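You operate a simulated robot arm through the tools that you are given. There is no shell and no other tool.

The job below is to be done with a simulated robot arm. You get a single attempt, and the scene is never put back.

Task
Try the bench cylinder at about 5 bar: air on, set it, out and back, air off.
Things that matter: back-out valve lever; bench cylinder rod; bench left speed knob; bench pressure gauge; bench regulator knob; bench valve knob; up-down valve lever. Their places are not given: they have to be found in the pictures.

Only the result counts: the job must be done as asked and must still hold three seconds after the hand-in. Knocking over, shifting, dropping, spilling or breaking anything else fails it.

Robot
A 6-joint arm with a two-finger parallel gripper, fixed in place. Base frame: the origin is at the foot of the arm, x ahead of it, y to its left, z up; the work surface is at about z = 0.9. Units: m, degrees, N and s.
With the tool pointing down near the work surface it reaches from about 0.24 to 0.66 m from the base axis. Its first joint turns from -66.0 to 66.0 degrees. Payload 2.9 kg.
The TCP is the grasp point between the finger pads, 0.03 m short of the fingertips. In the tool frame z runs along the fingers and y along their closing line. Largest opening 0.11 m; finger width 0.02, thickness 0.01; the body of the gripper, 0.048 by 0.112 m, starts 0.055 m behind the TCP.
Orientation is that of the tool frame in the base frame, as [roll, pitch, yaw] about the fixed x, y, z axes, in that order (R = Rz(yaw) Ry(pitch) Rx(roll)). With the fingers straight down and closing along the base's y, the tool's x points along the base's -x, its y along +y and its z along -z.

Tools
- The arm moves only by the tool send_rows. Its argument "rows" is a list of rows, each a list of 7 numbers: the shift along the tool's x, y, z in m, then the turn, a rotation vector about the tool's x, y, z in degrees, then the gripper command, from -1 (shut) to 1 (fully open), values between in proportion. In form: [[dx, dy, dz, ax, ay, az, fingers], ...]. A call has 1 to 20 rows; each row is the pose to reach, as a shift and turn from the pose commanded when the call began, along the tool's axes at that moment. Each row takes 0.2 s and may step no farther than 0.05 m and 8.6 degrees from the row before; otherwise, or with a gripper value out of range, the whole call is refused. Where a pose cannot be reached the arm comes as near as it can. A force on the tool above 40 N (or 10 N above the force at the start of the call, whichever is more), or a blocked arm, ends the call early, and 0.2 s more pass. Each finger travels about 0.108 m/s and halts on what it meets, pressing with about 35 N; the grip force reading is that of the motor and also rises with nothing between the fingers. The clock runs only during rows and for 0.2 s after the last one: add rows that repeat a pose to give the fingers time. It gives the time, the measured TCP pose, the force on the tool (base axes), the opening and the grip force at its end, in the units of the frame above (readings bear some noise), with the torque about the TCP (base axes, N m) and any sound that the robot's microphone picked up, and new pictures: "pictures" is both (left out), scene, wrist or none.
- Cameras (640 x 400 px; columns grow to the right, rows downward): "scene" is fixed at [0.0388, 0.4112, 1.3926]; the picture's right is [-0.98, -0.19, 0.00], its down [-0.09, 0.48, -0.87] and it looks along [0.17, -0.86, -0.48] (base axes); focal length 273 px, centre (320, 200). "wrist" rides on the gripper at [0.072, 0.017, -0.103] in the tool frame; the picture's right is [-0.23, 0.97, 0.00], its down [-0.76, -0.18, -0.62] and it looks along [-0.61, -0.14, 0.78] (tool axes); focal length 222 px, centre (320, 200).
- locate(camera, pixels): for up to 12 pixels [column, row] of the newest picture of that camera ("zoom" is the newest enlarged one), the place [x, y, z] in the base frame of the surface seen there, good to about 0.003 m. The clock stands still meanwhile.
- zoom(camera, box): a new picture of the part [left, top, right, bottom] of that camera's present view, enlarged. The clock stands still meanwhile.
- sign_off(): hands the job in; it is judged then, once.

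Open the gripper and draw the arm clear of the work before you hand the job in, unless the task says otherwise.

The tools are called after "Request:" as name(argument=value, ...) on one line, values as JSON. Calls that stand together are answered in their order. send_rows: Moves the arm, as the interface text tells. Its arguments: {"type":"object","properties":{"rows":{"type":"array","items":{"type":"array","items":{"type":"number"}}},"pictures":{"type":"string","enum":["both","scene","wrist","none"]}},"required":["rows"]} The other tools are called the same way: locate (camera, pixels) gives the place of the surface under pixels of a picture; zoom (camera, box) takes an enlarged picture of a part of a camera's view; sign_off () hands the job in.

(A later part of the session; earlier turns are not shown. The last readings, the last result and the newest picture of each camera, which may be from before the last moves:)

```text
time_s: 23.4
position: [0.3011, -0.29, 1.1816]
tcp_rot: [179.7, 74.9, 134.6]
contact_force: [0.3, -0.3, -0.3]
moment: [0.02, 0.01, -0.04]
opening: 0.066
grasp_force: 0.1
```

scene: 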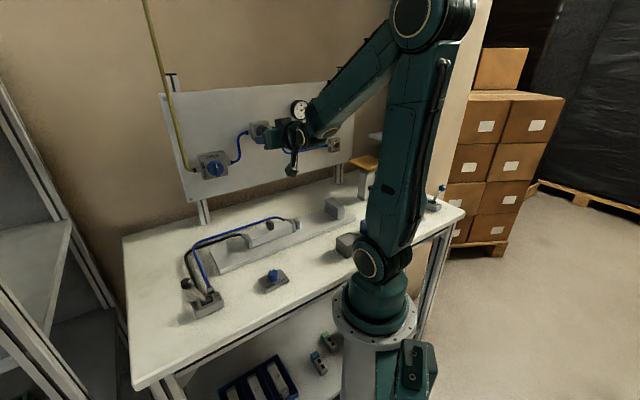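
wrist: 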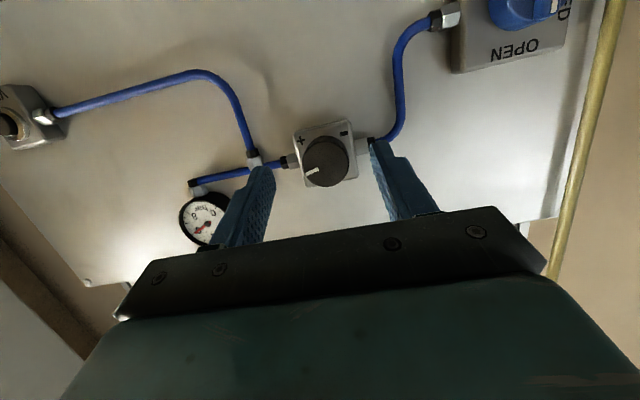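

Reached (d=0.418, e=0.008, z=1.182). The gauge is visible in the scene at (300,108); zooming on it and on the knob.

Request:
zoom(camera="scene", box=[284, 94, 316, 124])

Request:
zoom(camera="wrist", box=[180, 100, 420, 250])

Request:
locate(camera="wrist", pixels=[[329, 158], [306, 155], [350, 160], [325, 138], [331, 180], [300, 133], [348, 125], [357, 172]])

```text
13.33 times, centred on (300, 109) of scene
```

zoom: 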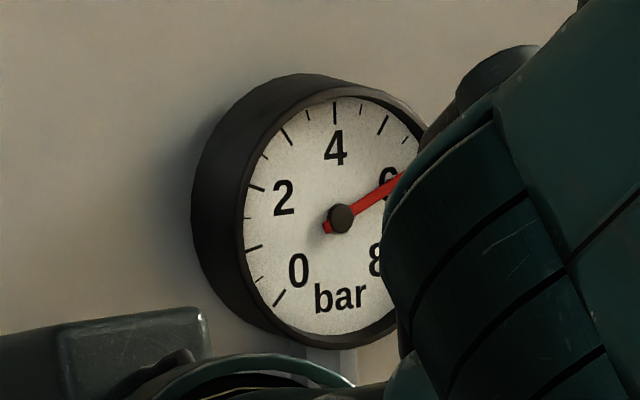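

```text
2.67 times, centred on (300, 175) of wrist
```

zoom: 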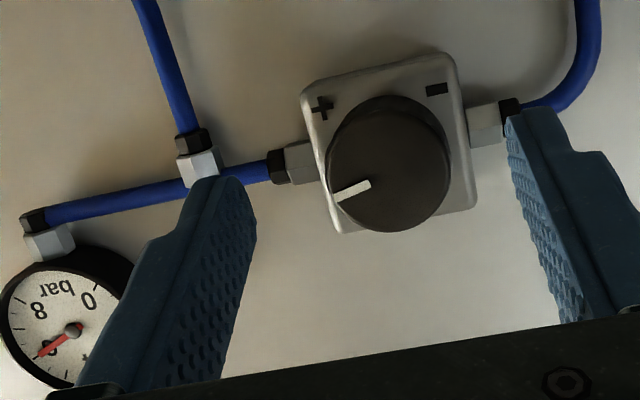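

```text
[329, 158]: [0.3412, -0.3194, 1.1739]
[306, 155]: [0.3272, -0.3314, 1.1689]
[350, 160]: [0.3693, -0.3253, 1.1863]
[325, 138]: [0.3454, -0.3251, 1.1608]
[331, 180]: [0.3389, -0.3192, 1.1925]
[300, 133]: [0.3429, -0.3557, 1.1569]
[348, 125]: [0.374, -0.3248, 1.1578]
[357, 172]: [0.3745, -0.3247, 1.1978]
```

Gauge needle reads about 5.85 bar; '−' is at the plate's lower left and '+' at lower right, so counter-clockwise lowers. I advance so the fingers straddle the knob (TCP d≈0.458, e≈0.0115, z≈1.178).

Request:
send_rows(rows=[[-0.0035, 0.0019, 0.02, 0, 0, 0, 0.2], [-0.0069, 0.0037, 0.0395, 0, 0, 0, 0.2], [-0.0069, 0.0037, 0.0395, 0, 0, 0, 0.2]], pictures="both")

```text
time_s: 24.2
position: [0.3342, -0.3141, 1.1754]
tcp_rot: [179.7, 75.1, 134.7]
contact_force: [0.2, -0.3, 0.0]
moment: [-0.01, -0.02, -0.02]
opening: 0.066
grasp_force: 0.2
```

scene: 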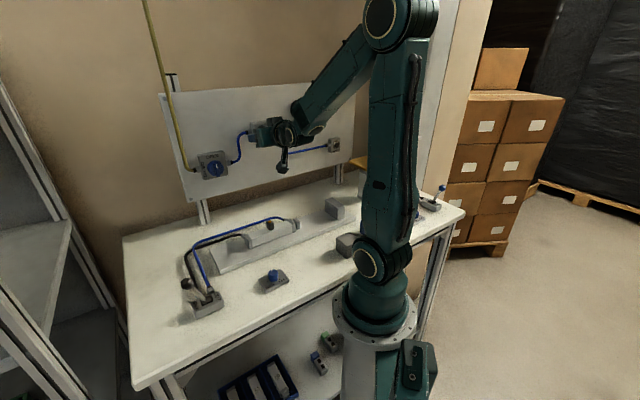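
wrist: 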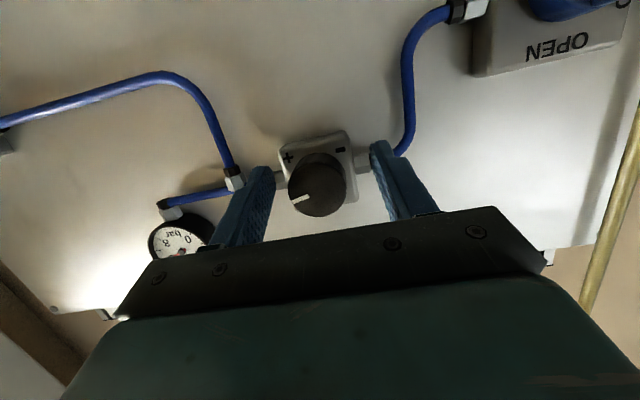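

The knob sits ~3 mm toward the gauge side of the finger middle, matching the readings (e=0.0142 vs 0.0115). I correct that and close on the knob.

Request:
send_rows(rows=[[-0.0025, -0.003, -0.0007, 0, 0, 0, 0.2], [-0.0025, -0.003, -0.0007, 0, 0, 0, -1], [-0.0025, -0.003, -0.0007, 0, 0, 0, -1], [-0.0025, -0.003, -0.0007, 0, 0, 0, -1]], pictures="both")

```text
time_s: 25.2
position: [0.3304, -0.3172, 1.1787]
tcp_rot: [179.7, 75.0, 134.7]
contact_force: [-0.1, -4.5, -2.5]
moment: [-0.15, -0.15, -0.4]
opening: 0.037
grasp_force: 45.2
```

scene: 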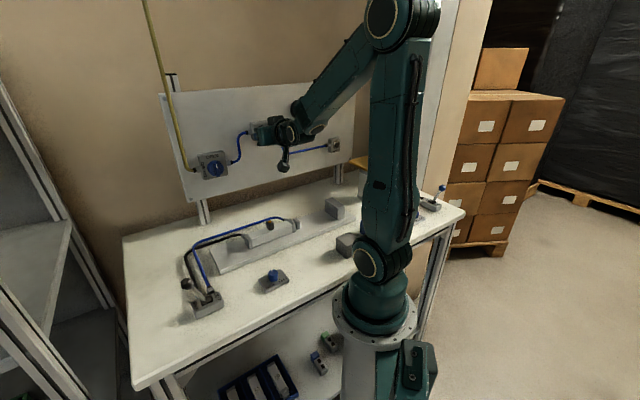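
wrist: 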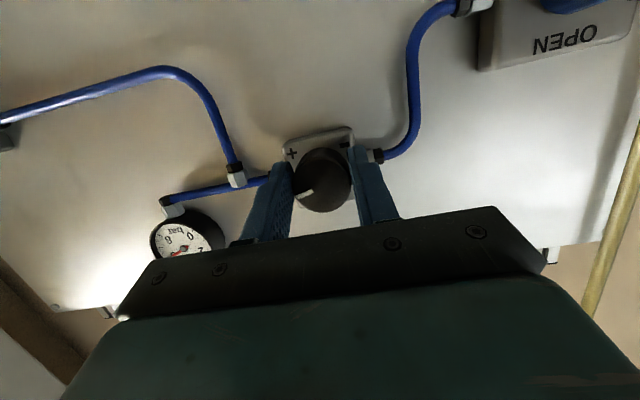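

Knob gripped (opening 37 mm). I turn it −16° (counter-clockwise) about the panel normal and read the gauge from the wrist camera.

Request:
send_rows(rows=[[0, 0, 0, 1.04, 0, -3.86, -1], [0, 0, 0, 2.07, 0, -7.73, -1], [0, 0, 0, 3.1, 0, -11.6, -1], [0, 0, 0, 4.14, 0, -15.45, -1]], pictures="both")

Request:
zoom(camera="wrist", box=[120, 180, 360, 330])

```text
time_s: 26.2
position: [0.3312, -0.3177, 1.1788]
tcp_rot: [-132.2, 68.3, -179.4]
contact_force: [-6.1, -7.1, 3.0]
moment: [0.45, 0.42, -0.83]
opening: 0.0373
grasp_force: 45.0
```

scene: 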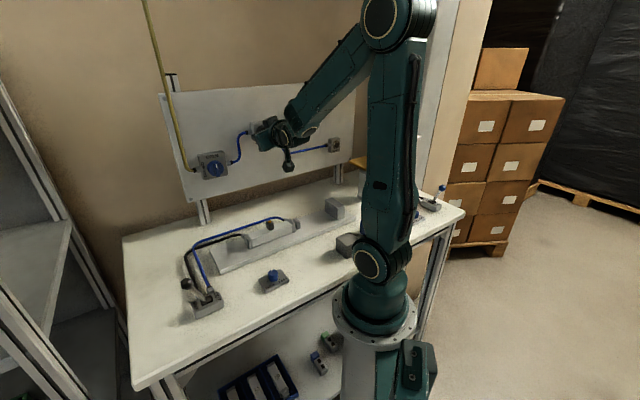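
wrist: 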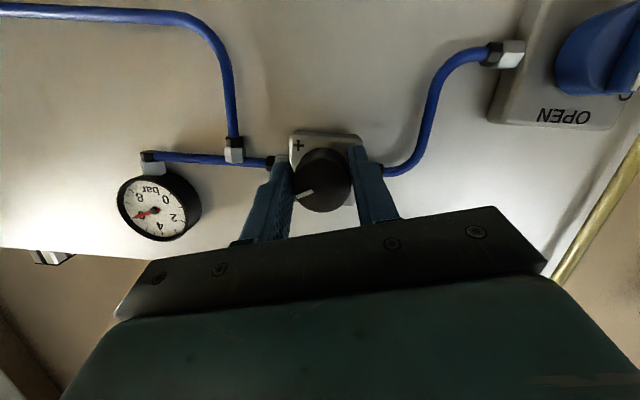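

```text
2.67 times, centred on (240, 255) of wrist
```

zoom: 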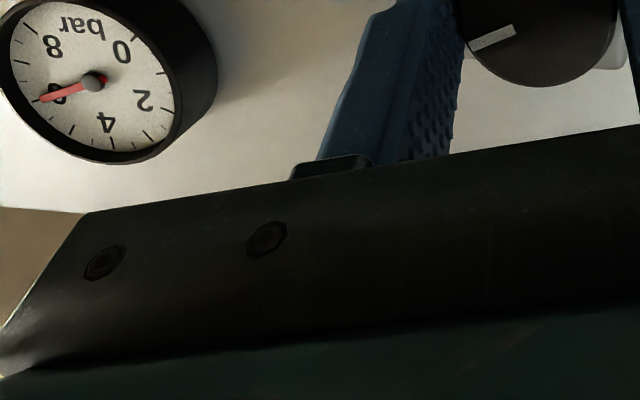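

The whole gauge is now visible in the wrist view at (158,206). Zooming in to read it.

Request:
zoom(camera="wrist", box=[110, 165, 210, 245])

Request:
zoom(camera="wrist", box=[270, 125, 390, 225])

```text
5.00 times, centred on (160, 205) of wrist
```

zoom: 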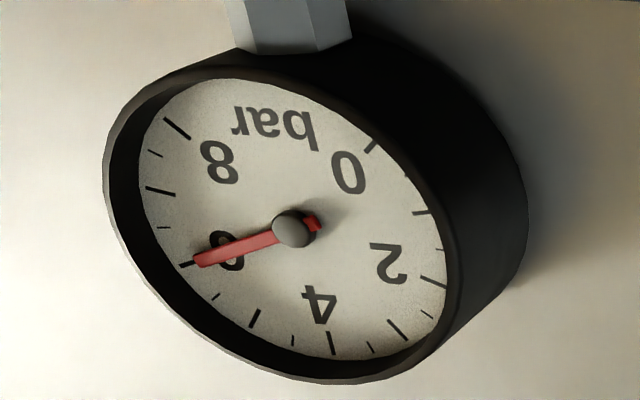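

```text
4.00 times, centred on (330, 175) of wrist
```

zoom: 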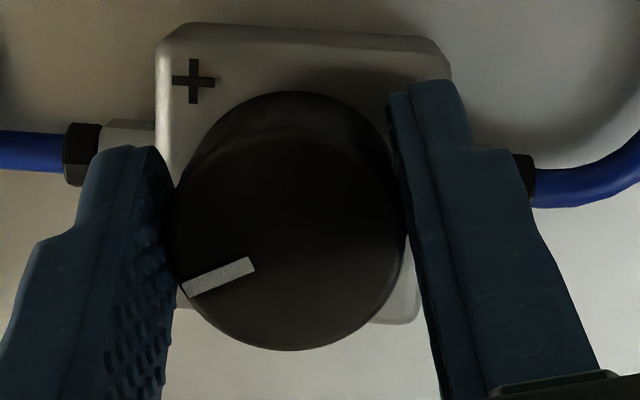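

Ticks are 1 bar apart; the needle is on 6.0. The knob mark moved by about 16°, but the needle didn't fall. I wait a second to see whether it drifts.

Request:
send_rows(rows=[[0, 0, 0, 0, 0, 0, -1], [0, 0, 0, 0, 0, 0, -1], [0, 0, 0, 0, 0, 0, -1], [0, 0, 0, 0, 0, 0, -1], [0, 0, 0, 0, 0, 0, -1]], pictures="none")

Request:
zoom(camera="wrist", box=[110, 165, 210, 245])

```text
time_s: 27.4
position: [0.3305, -0.3178, 1.1789]
tcp_rot: [-132.2, 68.2, -179.3]
contact_force: [-10.9, -7.3, 2.1]
moment: [0.36, 0.33, -0.56]
opening: 0.0373
grasp_force: 44.5
```

```text
5.00 times, centred on (160, 205) of wrist
```

zoom: 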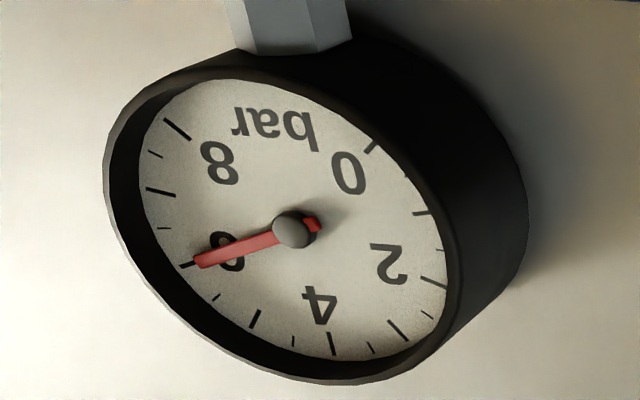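

Still 6.0: the pressure is probably trapped downstream (there's a VENT button). I turn the knob further down, another −24°, and check again.

Request:
send_rows(rows=[[0, 0, 0, 1.55, 0, -5.8, -1], [0, 0, 0, 3.1, 0, -11.6, -1], [0, 0, 0, 4.66, 0, -17.4, -1], [0, 0, 0, 6.2, 0, -23.2, -1], [0, 0, 0, 6.2, 0, -23.2, -1]], pictures="both")

Request:
zoom(camera="wrist", box=[60, 80, 360, 260])

```text
time_s: 28.6
position: [0.3292, -0.3173, 1.1799]
tcp_rot: [-107.2, 47.6, -157.7]
contact_force: [-17.9, -12.8, 4.3]
moment: [-0.22, -0.25, 0.32]
opening: 0.0371
grasp_force: 45.0
```

scene: 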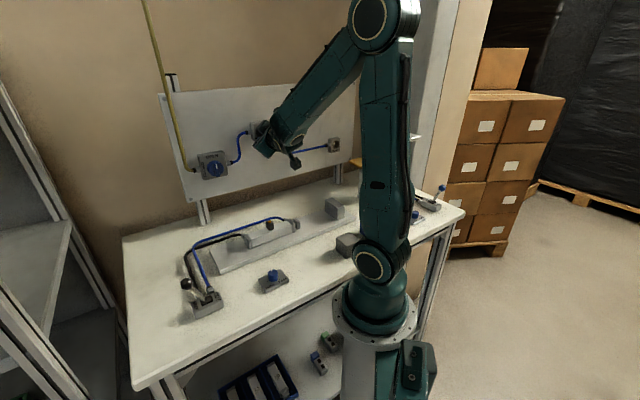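
wrist: 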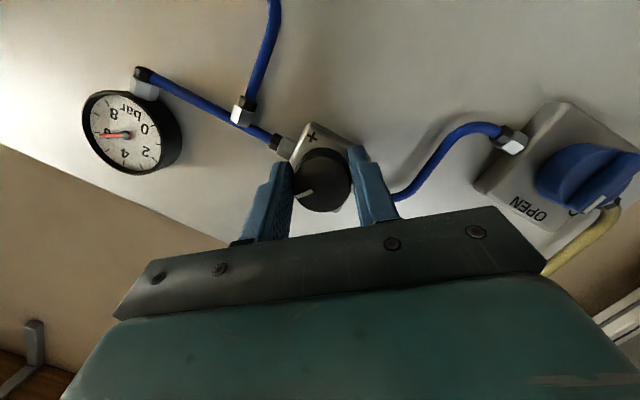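

```text
2.13 times, centred on (210, 170) of wrist
```

zoom: 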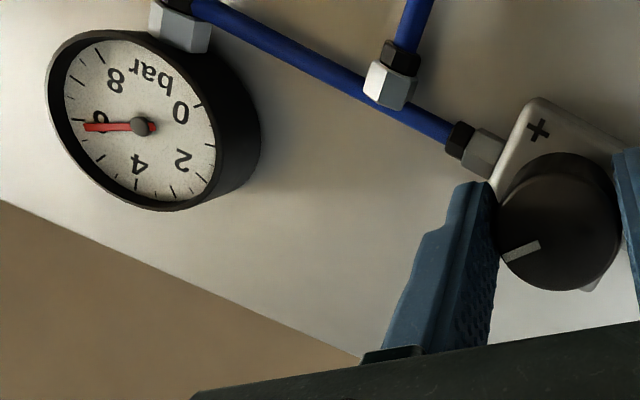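

The needle stays at 6.0 after 40° total, so the air is trapped and needs venting. Before releasing the knob, I locate the VENT button near (335,146) in the scene.

Request:
zoom(camera="scene", box=[316, 128, 352, 160])

Request:
send_rows(rows=[[0, 0, 0, 0, 0, 0, 0.2], [0, 0, 0, 0, 0, 0, 0.2], [0, 0, -0.02, 0, 0, 0, 0.2], [0, 0, -0.045, 0, 0, 0, 0.2], [0, 0, -0.06, 0, 0, 0, 0.2]], pictures="both")

```text
12.50 times, centred on (334, 144) of scene
```

zoom: 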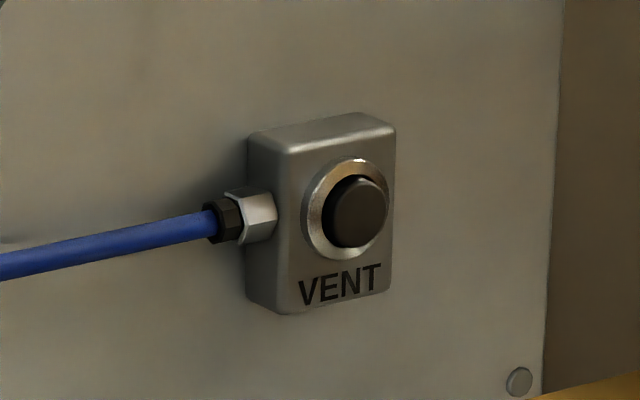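

```text
time_s: 29.8
position: [0.2985, -0.2669, 1.1909]
tcp_rot: [-107.2, 47.8, -157.7]
contact_force: [0.4, 0.4, -0.5]
moment: [0.0, 0.05, 0.04]
opening: 0.0659
grasp_force: 0.0
```

scene: 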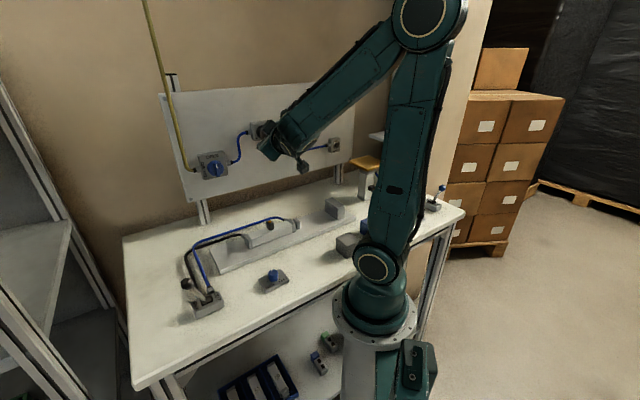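
wrist: 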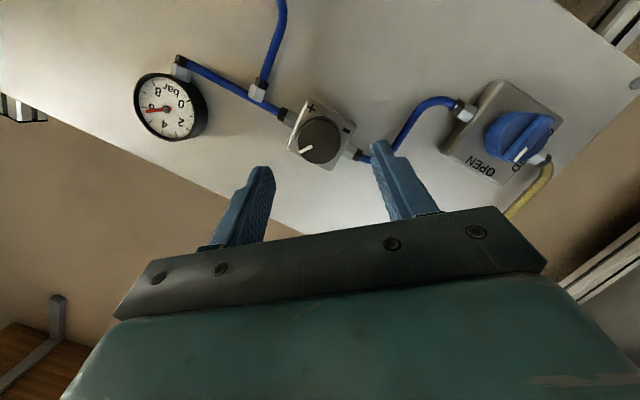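

Knob released. I re-zoom for the VENT button location and the knob mark/gauge.

Request:
zoom(camera="wrist", box=[120, 40, 400, 190])

Request:
zoom(camera="scene", box=[316, 128, 352, 160])

Request:
locate(camera="zoom", pixels=[[360, 212], [345, 200], [375, 215], [360, 230], [312, 210], [375, 165], [295, 160], [385, 285], [290, 300], [340, 290], [450, 200], [388, 130]])

```text
2.29 times, centred on (260, 115) of wrist
```

zoom: 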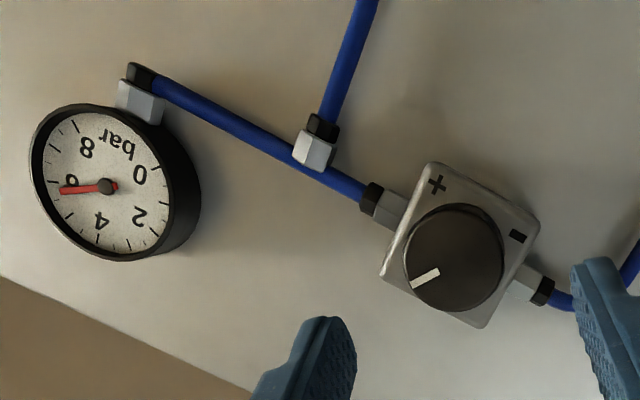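

```text
12.50 times, centred on (334, 144) of scene
```

zoom: 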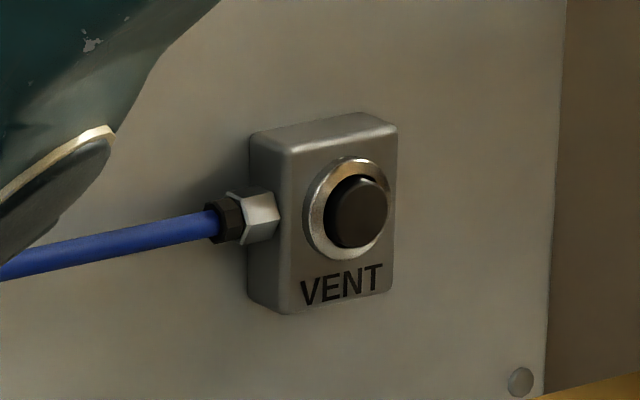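

```text
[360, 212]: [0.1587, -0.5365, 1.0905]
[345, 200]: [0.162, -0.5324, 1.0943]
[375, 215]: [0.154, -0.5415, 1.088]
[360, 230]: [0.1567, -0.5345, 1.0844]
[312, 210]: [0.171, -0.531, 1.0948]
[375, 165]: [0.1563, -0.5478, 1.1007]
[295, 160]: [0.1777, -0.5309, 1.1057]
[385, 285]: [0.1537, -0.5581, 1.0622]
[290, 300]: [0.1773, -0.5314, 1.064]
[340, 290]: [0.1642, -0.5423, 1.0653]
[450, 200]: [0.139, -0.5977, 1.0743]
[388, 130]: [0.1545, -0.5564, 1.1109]
```

Gauge holds at 6; VENT button front is at about (0.159,−0.537,1.090), far to the right, so I'll approach it obliquely with a yawed tool and closed fingers. First half of that reorientation and move now.

Request:
send_rows(rows=[[0.0284, -0.0189, 0.0124, 1.26, 5.23, -4.39, -1], [0.0568, -0.0377, 0.0248, 2.51, 10.46, -8.77, -1], [0.0852, -0.0566, 0.0372, 3.77, 15.69, -13.16, -1], [0.1136, -0.0755, 0.0496, 5.03, 20.92, -17.54, -1]], pictures="both")

```text
time_s: 30.8
position: [0.2143, -0.3788, 1.1439]
tcp_rot: [-112.3, 23.9, -174.5]
contact_force: [0.2, -0.1, 0.0]
moment: [0.03, 0.04, 0.0]
opening: 0.0
grasp_force: 34.6
```

scene: 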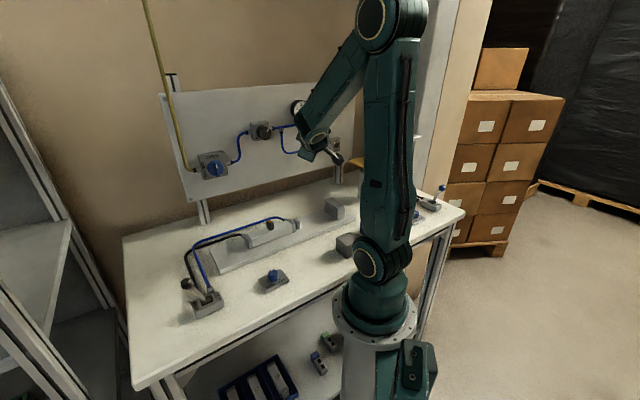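
wrist: 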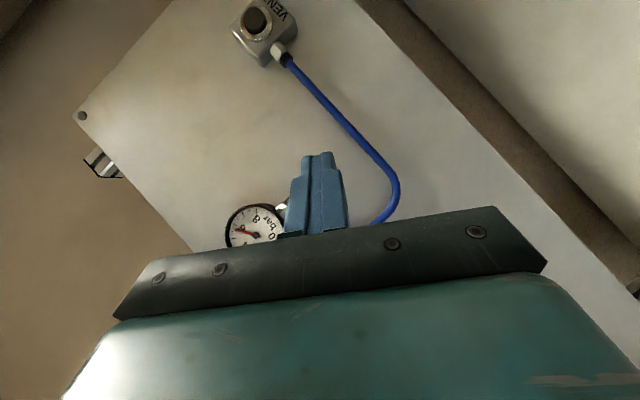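

Half way, no limits hit; the wrist camera sees VENT at (257,20) and the gauge. I refine the button's position from this view.

Request:
locate(camera="wrist", pixels=[[254, 20], [248, 16], [260, 26], [240, 35], [272, 30], [278, 52], [320, 158], [255, 235]])

Request:
zoom(camera="wrist", box=[210, 0, 330, 80])

```text
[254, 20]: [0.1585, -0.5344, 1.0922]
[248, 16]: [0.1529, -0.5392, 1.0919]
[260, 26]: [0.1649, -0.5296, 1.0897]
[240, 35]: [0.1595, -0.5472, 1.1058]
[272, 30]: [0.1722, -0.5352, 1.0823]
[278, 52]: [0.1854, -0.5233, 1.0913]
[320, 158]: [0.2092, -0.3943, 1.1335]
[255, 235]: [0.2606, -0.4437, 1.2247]
```

```text
5.00 times, centred on (270, 40) of wrist
```

zoom: 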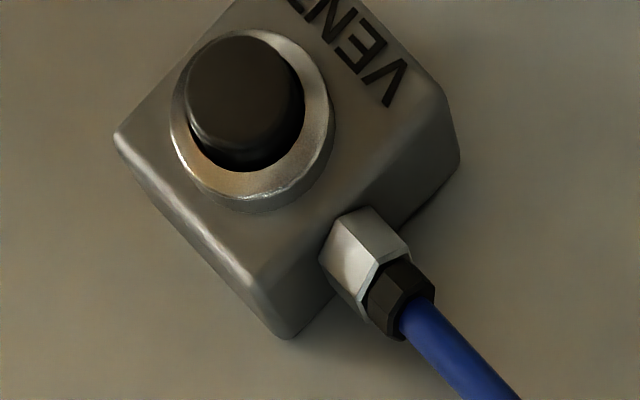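

Button centre is about (0.1587,−0.5355,1.091). I finish the reorientation to stand 3 cm in front of it along the panel normal.

Request:
send_rows(rows=[[0.0255, -0.009, 0.0228, 1.27, 5.25, -4.35, -1], [0.051, -0.0179, 0.0455, 2.54, 10.49, -8.69, -1], [0.0765, -0.0269, 0.0683, 3.8, 15.74, -13.04, -1], [0.102, -0.0358, 0.091, 5.07, 20.98, -17.38, -1], [0.102, -0.0358, 0.091, 5.07, 20.98, -17.38, -1]], pictures="both")

```text
time_s: 32.0
position: [0.1305, -0.4829, 1.1024]
tcp_rot: [-110.0, 0.0, 172.0]
contact_force: [0.1, 0.6, -0.9]
moment: [0.0, 0.01, -0.04]
opening: 0.0
grasp_force: 35.0
```

scene: 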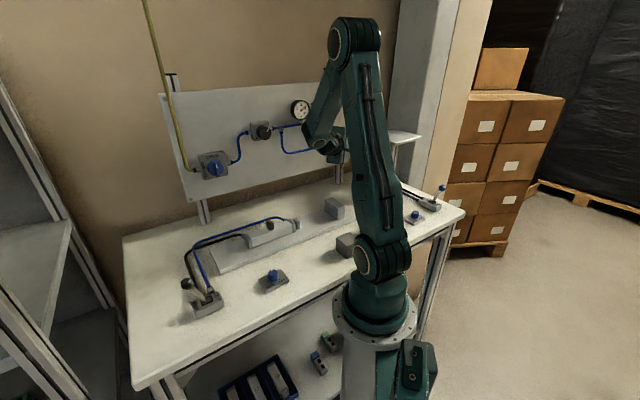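
wrist: 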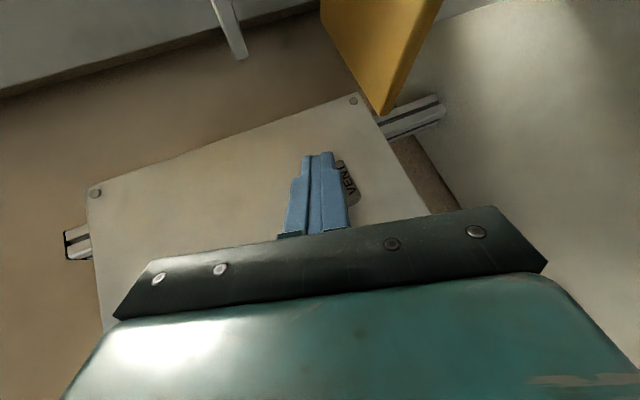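

In position; the yellow tray corner is visible near (385,110) in the wrist view, so I check its clearance and the fingertip position first.

Request:
locate(camera="wrist", pixels=[[385, 108], [375, 95], [400, 60], [330, 20], [310, 155], [328, 155], [340, 165], [350, 190]])

Request:
zoom(camera="wrist", box=[260, 120, 400, 240])

Request:
zoom(camera="scene", box=[284, 90, 364, 160])

```text
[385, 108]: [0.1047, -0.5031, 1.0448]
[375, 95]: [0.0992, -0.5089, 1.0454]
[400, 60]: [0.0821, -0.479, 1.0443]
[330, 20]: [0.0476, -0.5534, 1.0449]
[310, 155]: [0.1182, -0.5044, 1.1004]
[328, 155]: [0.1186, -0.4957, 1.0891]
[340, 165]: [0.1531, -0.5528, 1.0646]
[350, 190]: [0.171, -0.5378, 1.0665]
```

```text
3.33 times, centred on (330, 180) of wrist
```

zoom: 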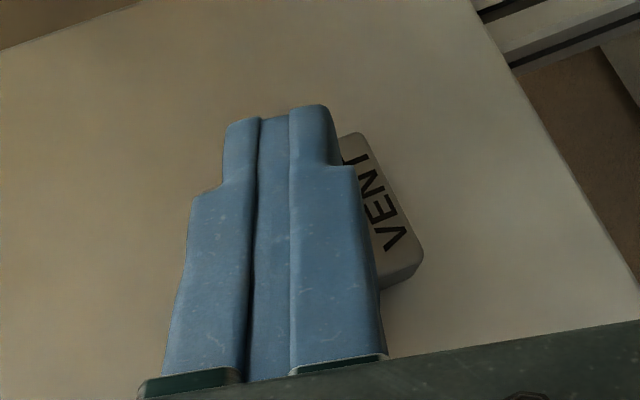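

```text
5.71 times, centred on (324, 125) of scene
```

zoom: 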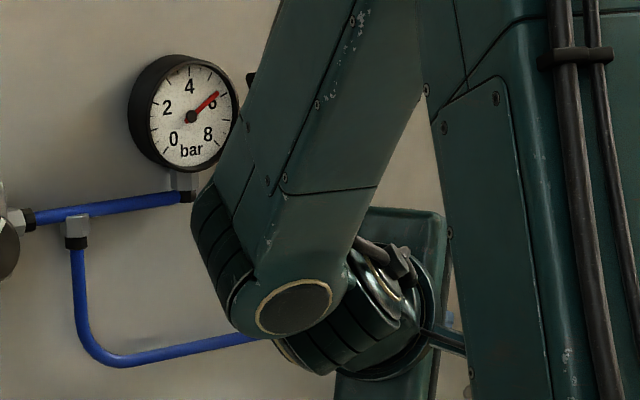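

Tray top is at z=1.045, well below the fingers. I advance 27 mm along the panel normal toward the button, then check force and sound.

Request:
send_rows(rows=[[-0.008, -0.0021, 0.0057, 0, 0, 0, -1], [-0.016, -0.0041, 0.0113, 0, 0, 0, -1], [-0.0216, -0.0056, 0.0153, 0, 0, 0, -1], [-0.0216, -0.0056, 0.0153, 0, 0, 0, -1]], pictures="both")

```text
time_s: 33.0
position: [0.1503, -0.5026, 1.1021]
tcp_rot: [-109.9, 0.1, 172.0]
contact_force: [0.0, -0.5, -0.1]
moment: [-0.05, 0.01, -0.01]
opening: 0.0
grasp_force: 35.3
```

scene: 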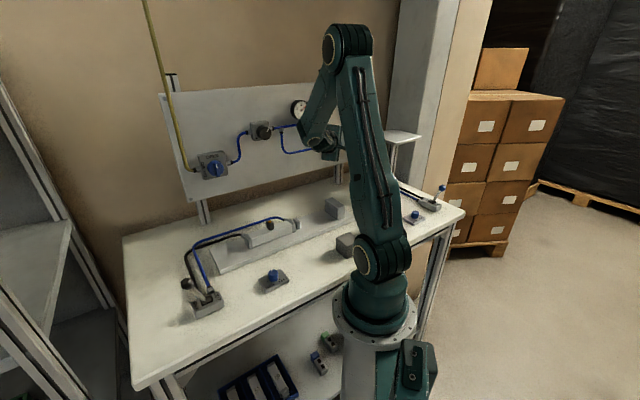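
wrist: 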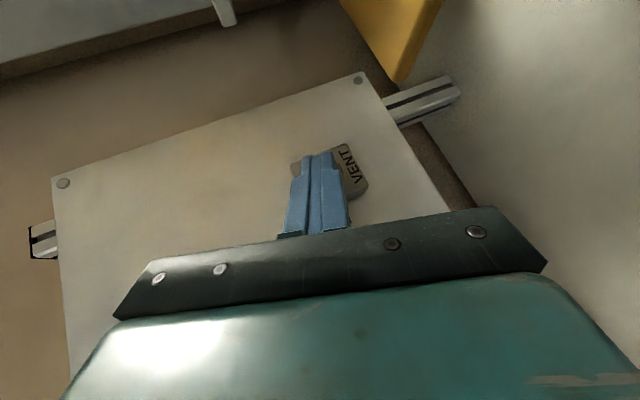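

No contact yet (d_TCP=0.462). I push on by 4 mm and then 8 mm.

Request:
send_rows(rows=[[-0.0032, -0.0008, 0.0023, 0, 0, 0, -1], [-0.0064, -0.0016, 0.0045, 0, 0, 0, -1], [-0.0064, -0.0016, 0.0045, 0, 0, 0, -1]], pictures="wrist")

```text
time_s: 33.8
position: [0.1554, -0.5082, 1.1014]
tcp_rot: [-110.2, 0.0, 171.9]
contact_force: [-4.7, 5.2, 0.1]
moment: [0.06, 0.04, -0.1]
opening: 0.0
grasp_force: 34.7
heard: click
```

wrist: 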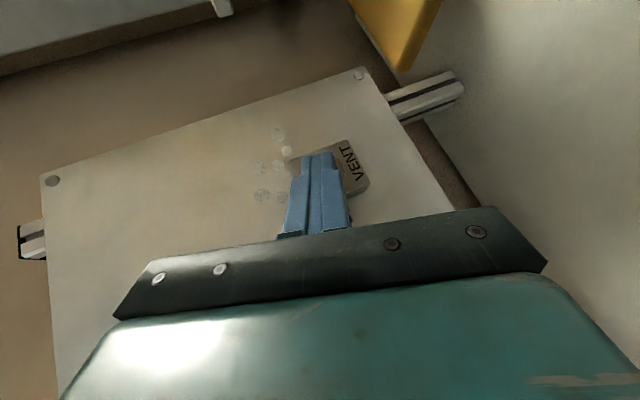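

A click and puffs of air: it is venting with ~7 N. I look at the gauge in the scene view while holding.

Request:
send_rows(rows=[[0, 0, 0, 0, 0, 0, -1], [0, 0, 0, 0, 0, 0, -1], [0, 0, 0, 0, 0, 0, -1]], pictures="both")

Request:
zoom(camera="scene", box=[284, 94, 316, 124])

```text
time_s: 34.6
position: [0.156, -0.5095, 1.1022]
tcp_rot: [-110.0, 0.1, 171.9]
contact_force: [-6.1, 5.6, -0.6]
moment: [0.07, 0.08, -0.11]
opening: 0.0
grasp_force: 35.0
```

scene: 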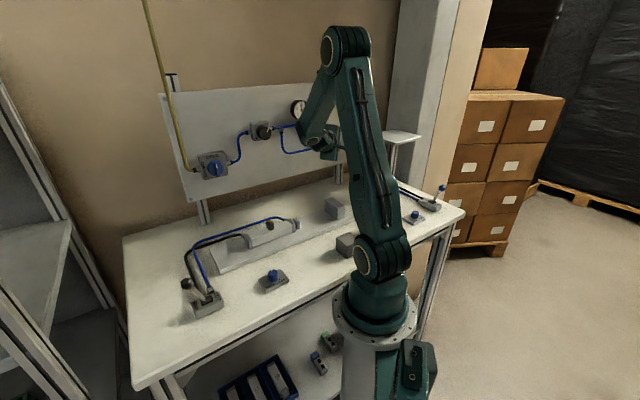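
wrist: 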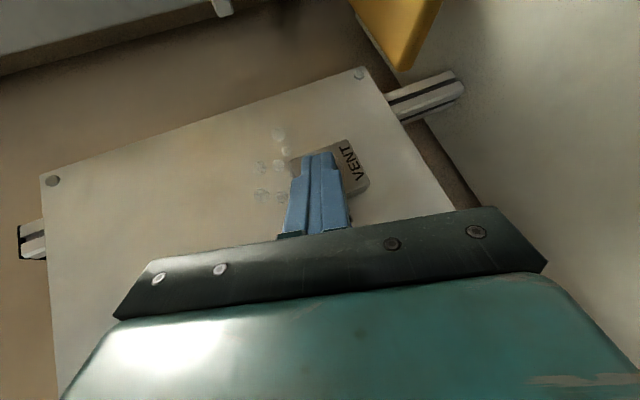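

```text
13.33 times, centred on (300, 109) of scene
```

zoom: 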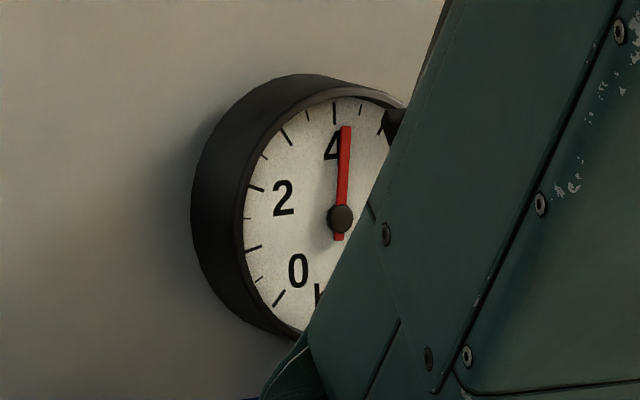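

The needle has dropped to ~4.2 bar. I release the button by backing off 3 cm, then read the settled pressure.

Request:
send_rows(rows=[[0.008, 0.002, -0.0057, 0, 0, 0, -1], [0.02, 0.005, -0.0141, 0, 0, 0, -1], [0.032, 0.0082, -0.0226, 0, 0, 0, -1], [0.032, 0.0082, -0.0226, 0, 0, 0, -1]], pictures="both")

Request:
zoom(camera="scene", box=[284, 94, 316, 124])

```text
time_s: 35.6
position: [0.1271, -0.4793, 1.1012]
tcp_rot: [-110.0, 0.2, 172.0]
contact_force: [0.2, 0.8, 0.1]
moment: [-0.02, -0.03, 0.04]
opening: 0.0002
grasp_force: 34.9
```

scene: 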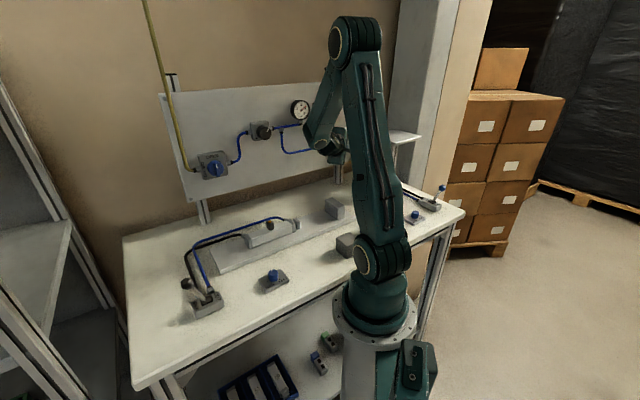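
wrist: 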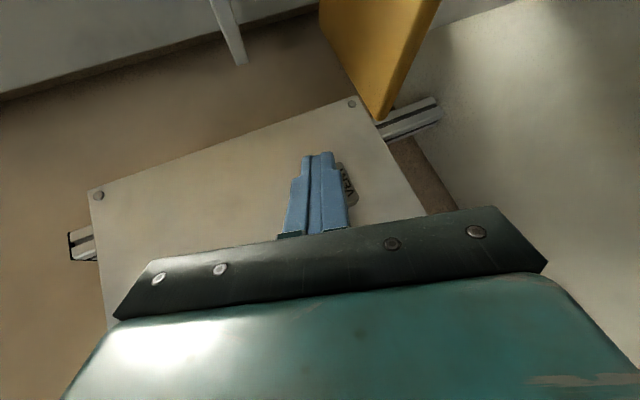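

```text
13.33 times, centred on (300, 109) of scene
```

zoom: 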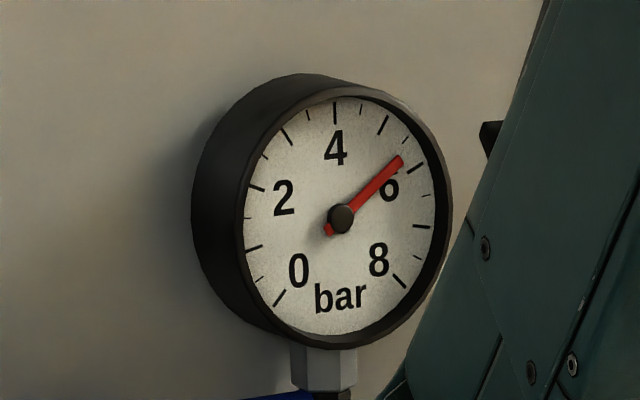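

After release the needle reads about 5.65 bar. I wait a second to see whether it has settled.

Request:
send_rows(rows=[[0, 0, 0, 0, 0, 0, -1], [0, 0, 0, 0, 0, 0, -1], [0, 0, 0, 0, 0, 0, -1], [0, 0, 0, 0, 0, 0, -1], [0, 0, 0, 0, 0, 0, -1]], pictures="scene")

Request:
zoom(camera="scene", box=[284, 94, 316, 124])

Request:
zoom(camera="scene", box=[240, 110, 290, 145])

```text
time_s: 36.8
position: [0.1278, -0.4794, 1.1019]
tcp_rot: [-110.0, 0.0, 171.9]
contact_force: [-0.1, -0.1, -0.4]
moment: [0.0, 0.01, 0.0]
opening: 0.0
grasp_force: 34.5
```

scene: 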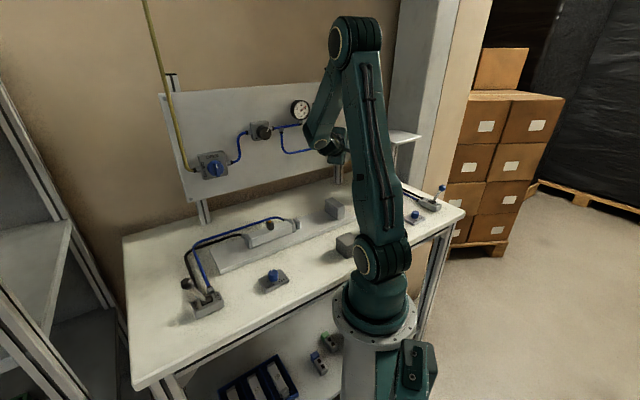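

```text
13.33 times, centred on (300, 109) of scene
```

zoom: 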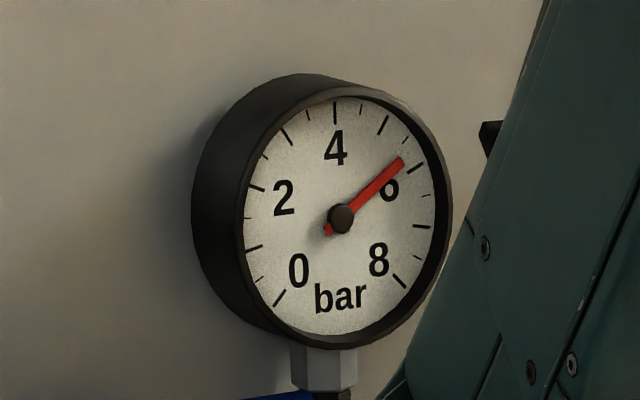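

```text
11.43 times, centred on (265, 128) of scene
```

zoom: 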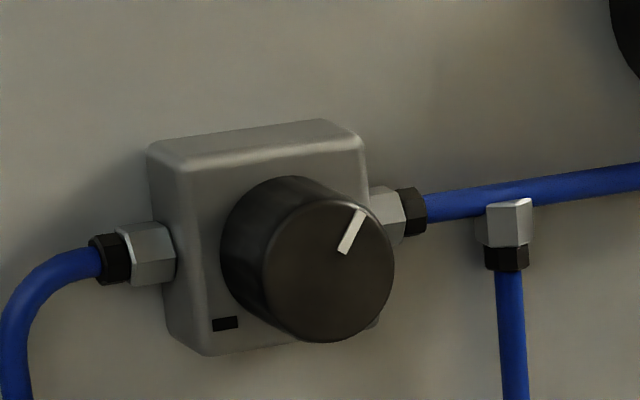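

Settled at ≈5.67 bar (supply apparently caps near 6, so the earlier setting was above it). I need roughly 20° more downward; going back along the same path to the regulator knob, opening the gripper on the way.

Request:
send_rows(rows=[[-0.0174, -0.0004, -0.0313, -1.26, -5.23, 4.385, -1], [-0.0349, -0.0009, -0.0626, -2.51, -10.46, 8.77, -1], [-0.0523, -0.0013, -0.0939, -3.77, -15.69, 13.155, -1], [-0.0698, -0.0018, -0.1253, -5.03, -20.92, 17.54, -0.5], [-0.0872, -0.0022, -0.1566, -6.28, -26.15, 21.925, 0], [-0.1046, -0.0026, -0.1879, -7.54, -31.38, 26.31, 0.2], [-0.1221, -0.0031, -0.2192, -8.79, -36.61, 30.695, 0.2], [-0.1395, -0.0035, -0.2505, -10.05, -41.84, 35.08, 0.2], [-0.1395, -0.0035, -0.2505, -10.05, -41.84, 35.08, 0.2]], pictures="both")

```text
time_s: 38.8
position: [0.2977, -0.2683, 1.1935]
tcp_rot: [-107.2, 48.0, -157.8]
contact_force: [0.3, -0.9, 0.3]
moment: [-0.02, -0.02, 0.01]
opening: 0.0664
grasp_force: 0.1
```

scene: 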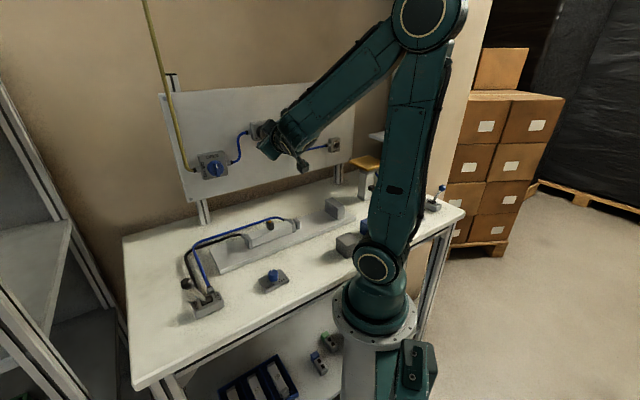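
wrist: 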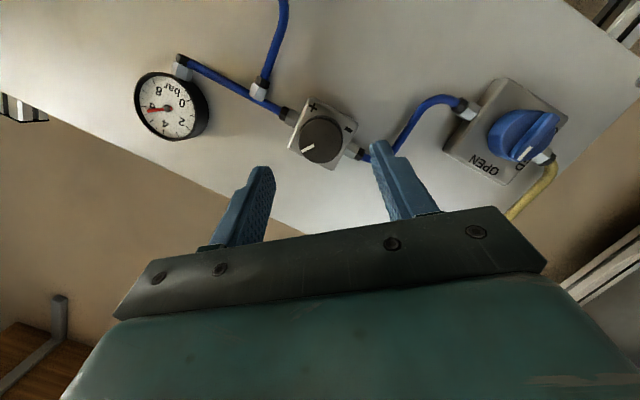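

Gauge still shows ~5.67. I advance ~6 cm back onto the knob and close.

Request:
send_rows(rows=[[0.0014, -0.0007, 0.03, 0, 0, 0, 0.2], [0.0028, -0.0014, 0.0605, 0, 0, 0, 0.2], [0.0028, -0.0014, 0.0605, 0, 0, 0, 0.2], [0.0028, -0.0014, 0.0605, 0, 0, 0, -1], [0.0028, -0.0014, 0.0605, 0, 0, 0, -1], [0.0028, -0.0014, 0.0605, 0, 0, 0, -1]], pictures="wrist")

Request:
zoom(camera="wrist", box=[60, 80, 380, 260])

```text
time_s: 40.2
position: [0.3323, -0.3177, 1.1798]
tcp_rot: [-107.3, 47.8, -157.7]
contact_force: [5.9, -2.9, -5.9]
moment: [-0.18, -0.16, 0.56]
opening: 0.0373
grasp_force: 44.7
```

wrist: 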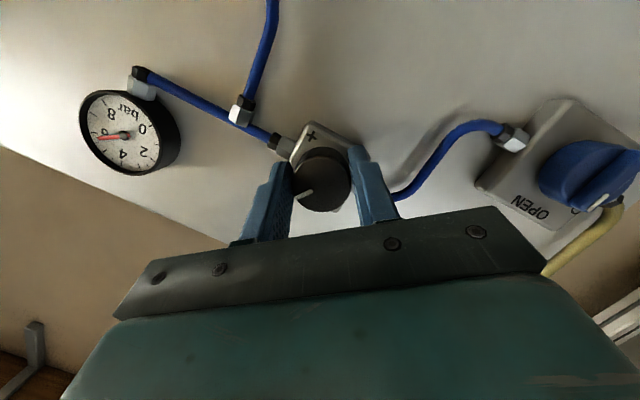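

```text
2.00 times, centred on (220, 170) of wrist
```

zoom: 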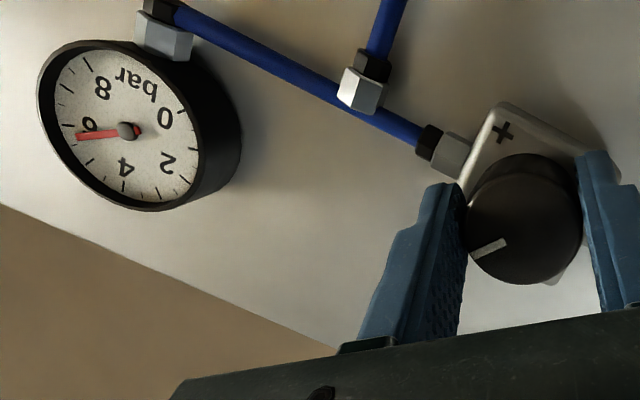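

Good grip with low side force. I turn −21° about the panel normal.

Request:
send_rows(rows=[[0, 0, 0, 1.36, 0, -5.07, -1], [0, 0, 0, 2.72, 0, -10.14, -1], [0, 0, 0, 4.08, 0, -15.21, -1], [0, 0, 0, 5.44, 0, -20.28, -1], [0, 0, 0, 5.44, 0, -20.28, -1]], pictures="wrist")

Request:
zoom(camera="wrist", box=[60, 50, 380, 230])

```text
time_s: 41.4
position: [0.3325, -0.3191, 1.1796]
tcp_rot: [-97.8, 28.1, -152.0]
contact_force: [18.9, -9.0, 4.0]
moment: [-0.03, -0.03, 1.01]
opening: 0.0373
grasp_force: 44.9
```

wrist: 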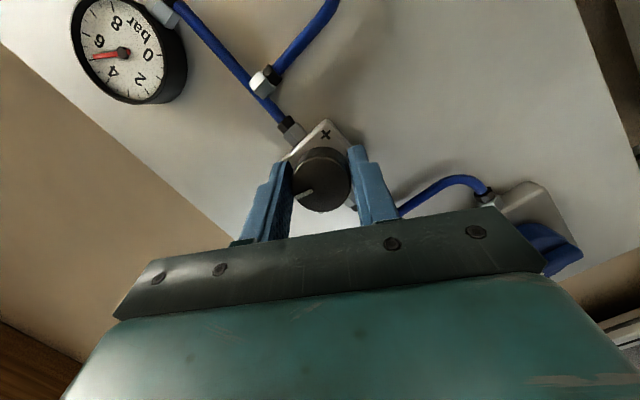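

```text
2.00 times, centred on (220, 140) of wrist
```

zoom: 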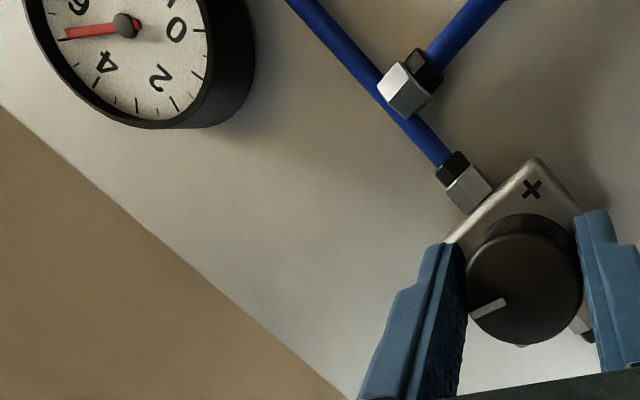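

The needle may have changed; I zoom on the gauge at (122,52).

Request:
zoom(camera="wrist", box=[62, 0, 192, 108])

```text
3.70 times, centred on (127, 54) of wrist
```

zoom: 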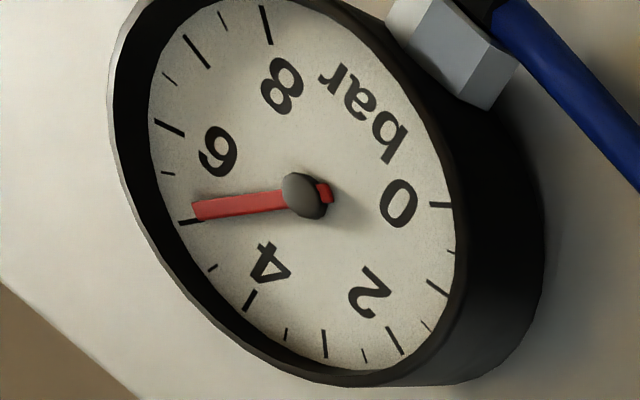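

The needle has now fallen to about 5.1 bar as I turned, so the regulator does relieve. I wait a second and check whether it's still moving.

Request:
send_rows(rows=[[0, 0, 0, 0, 0, 0, -1], [0, 0, 0, 0, 0, 0, -1], [0, 0, 0, 0, 0, 0, -1], [0, 0, 0, 0, 0, 0, -1], [0, 0, 0, 0, 0, 0, -1]], pictures="both")

Request:
zoom(camera="wrist", box=[62, 0, 192, 108])

Request:
zoom(camera="scene", box=[284, 94, 316, 124])

```text
time_s: 42.6
position: [0.3314, -0.319, 1.1793]
tcp_rot: [-98.0, 28.2, -152.0]
contact_force: [22.5, -5.3, 8.3]
moment: [0.16, 0.18, 0.58]
opening: 0.0373
grasp_force: 45.6
```

scene: 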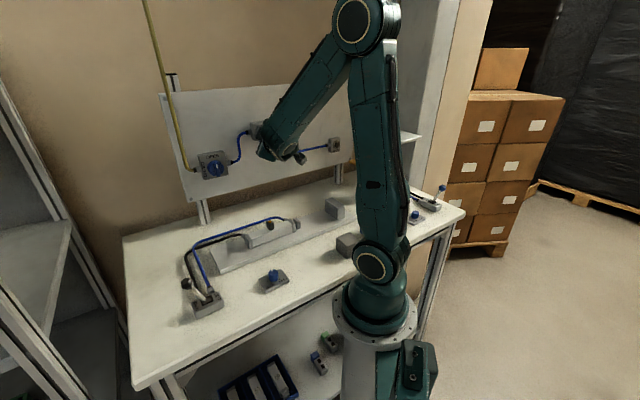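
wrist: 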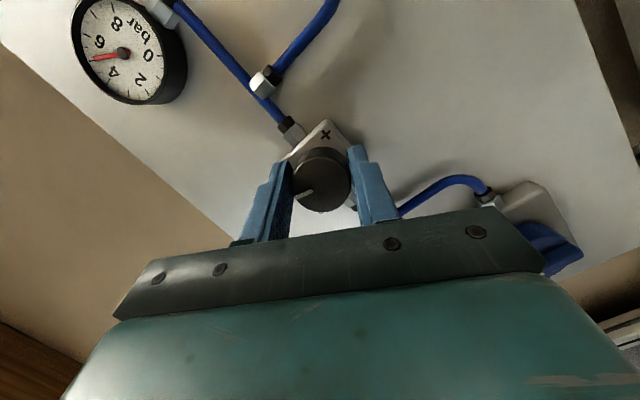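

```text
3.70 times, centred on (127, 54) of wrist
```

zoom: 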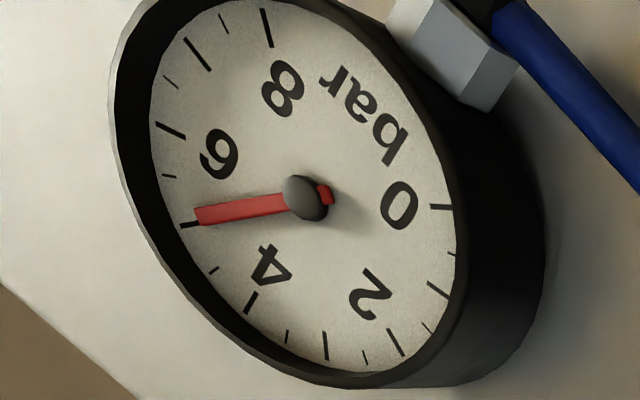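

```text
13.33 times, centred on (300, 109) of scene
```

zoom: 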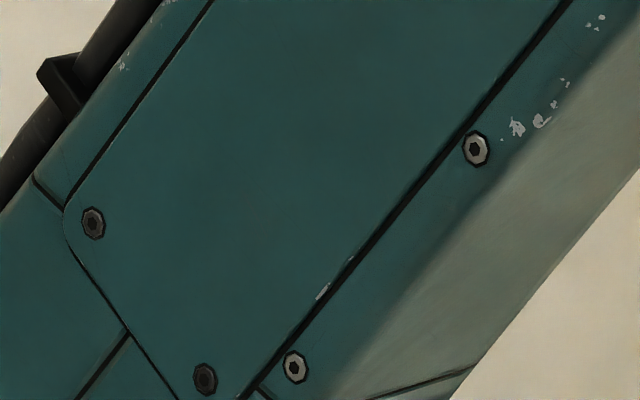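

It reads ~5.05 and is easing down slowly. I wait two more seconds for it to settle.

Request:
send_rows(rows=[[0, 0, 0, 0, 0, 0, -1], [0, 0, 0, 0, 0, 0, -1], [0, 0, 0, 0, 0, 0, -1], [0, 0, 0, 0, 0, 0, -1], [0, 0, 0, 0, 0, 0, -1], [0, 0, 0, 0, 0, 0, -1], [0, 0, 0, 0, 0, 0, -1], [0, 0, 0, 0, 0, 0, -1], [0, 0, 0, 0, 0, 0, -1], [0, 0, 0, 0, 0, 0, -1]], pictures="none")

Request:
zoom(camera="wrist", box=[62, 0, 192, 108])

```text
time_s: 44.8
position: [0.3313, -0.3193, 1.1794]
tcp_rot: [-97.9, 28.1, -152.1]
contact_force: [20.0, -3.8, 9.1]
moment: [0.1, 0.1, 0.59]
opening: 0.0371
grasp_force: 45.6
```

```text
3.70 times, centred on (127, 54) of wrist
```

zoom: 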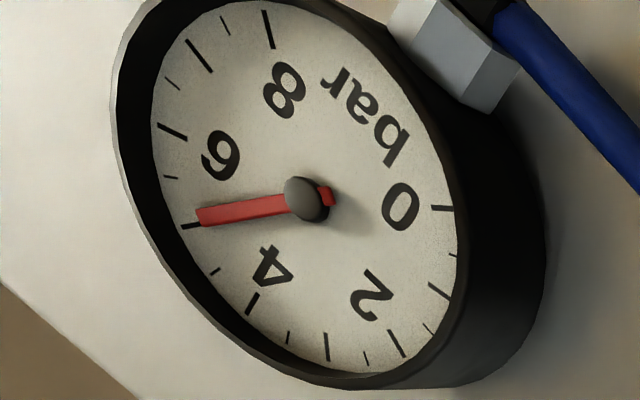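

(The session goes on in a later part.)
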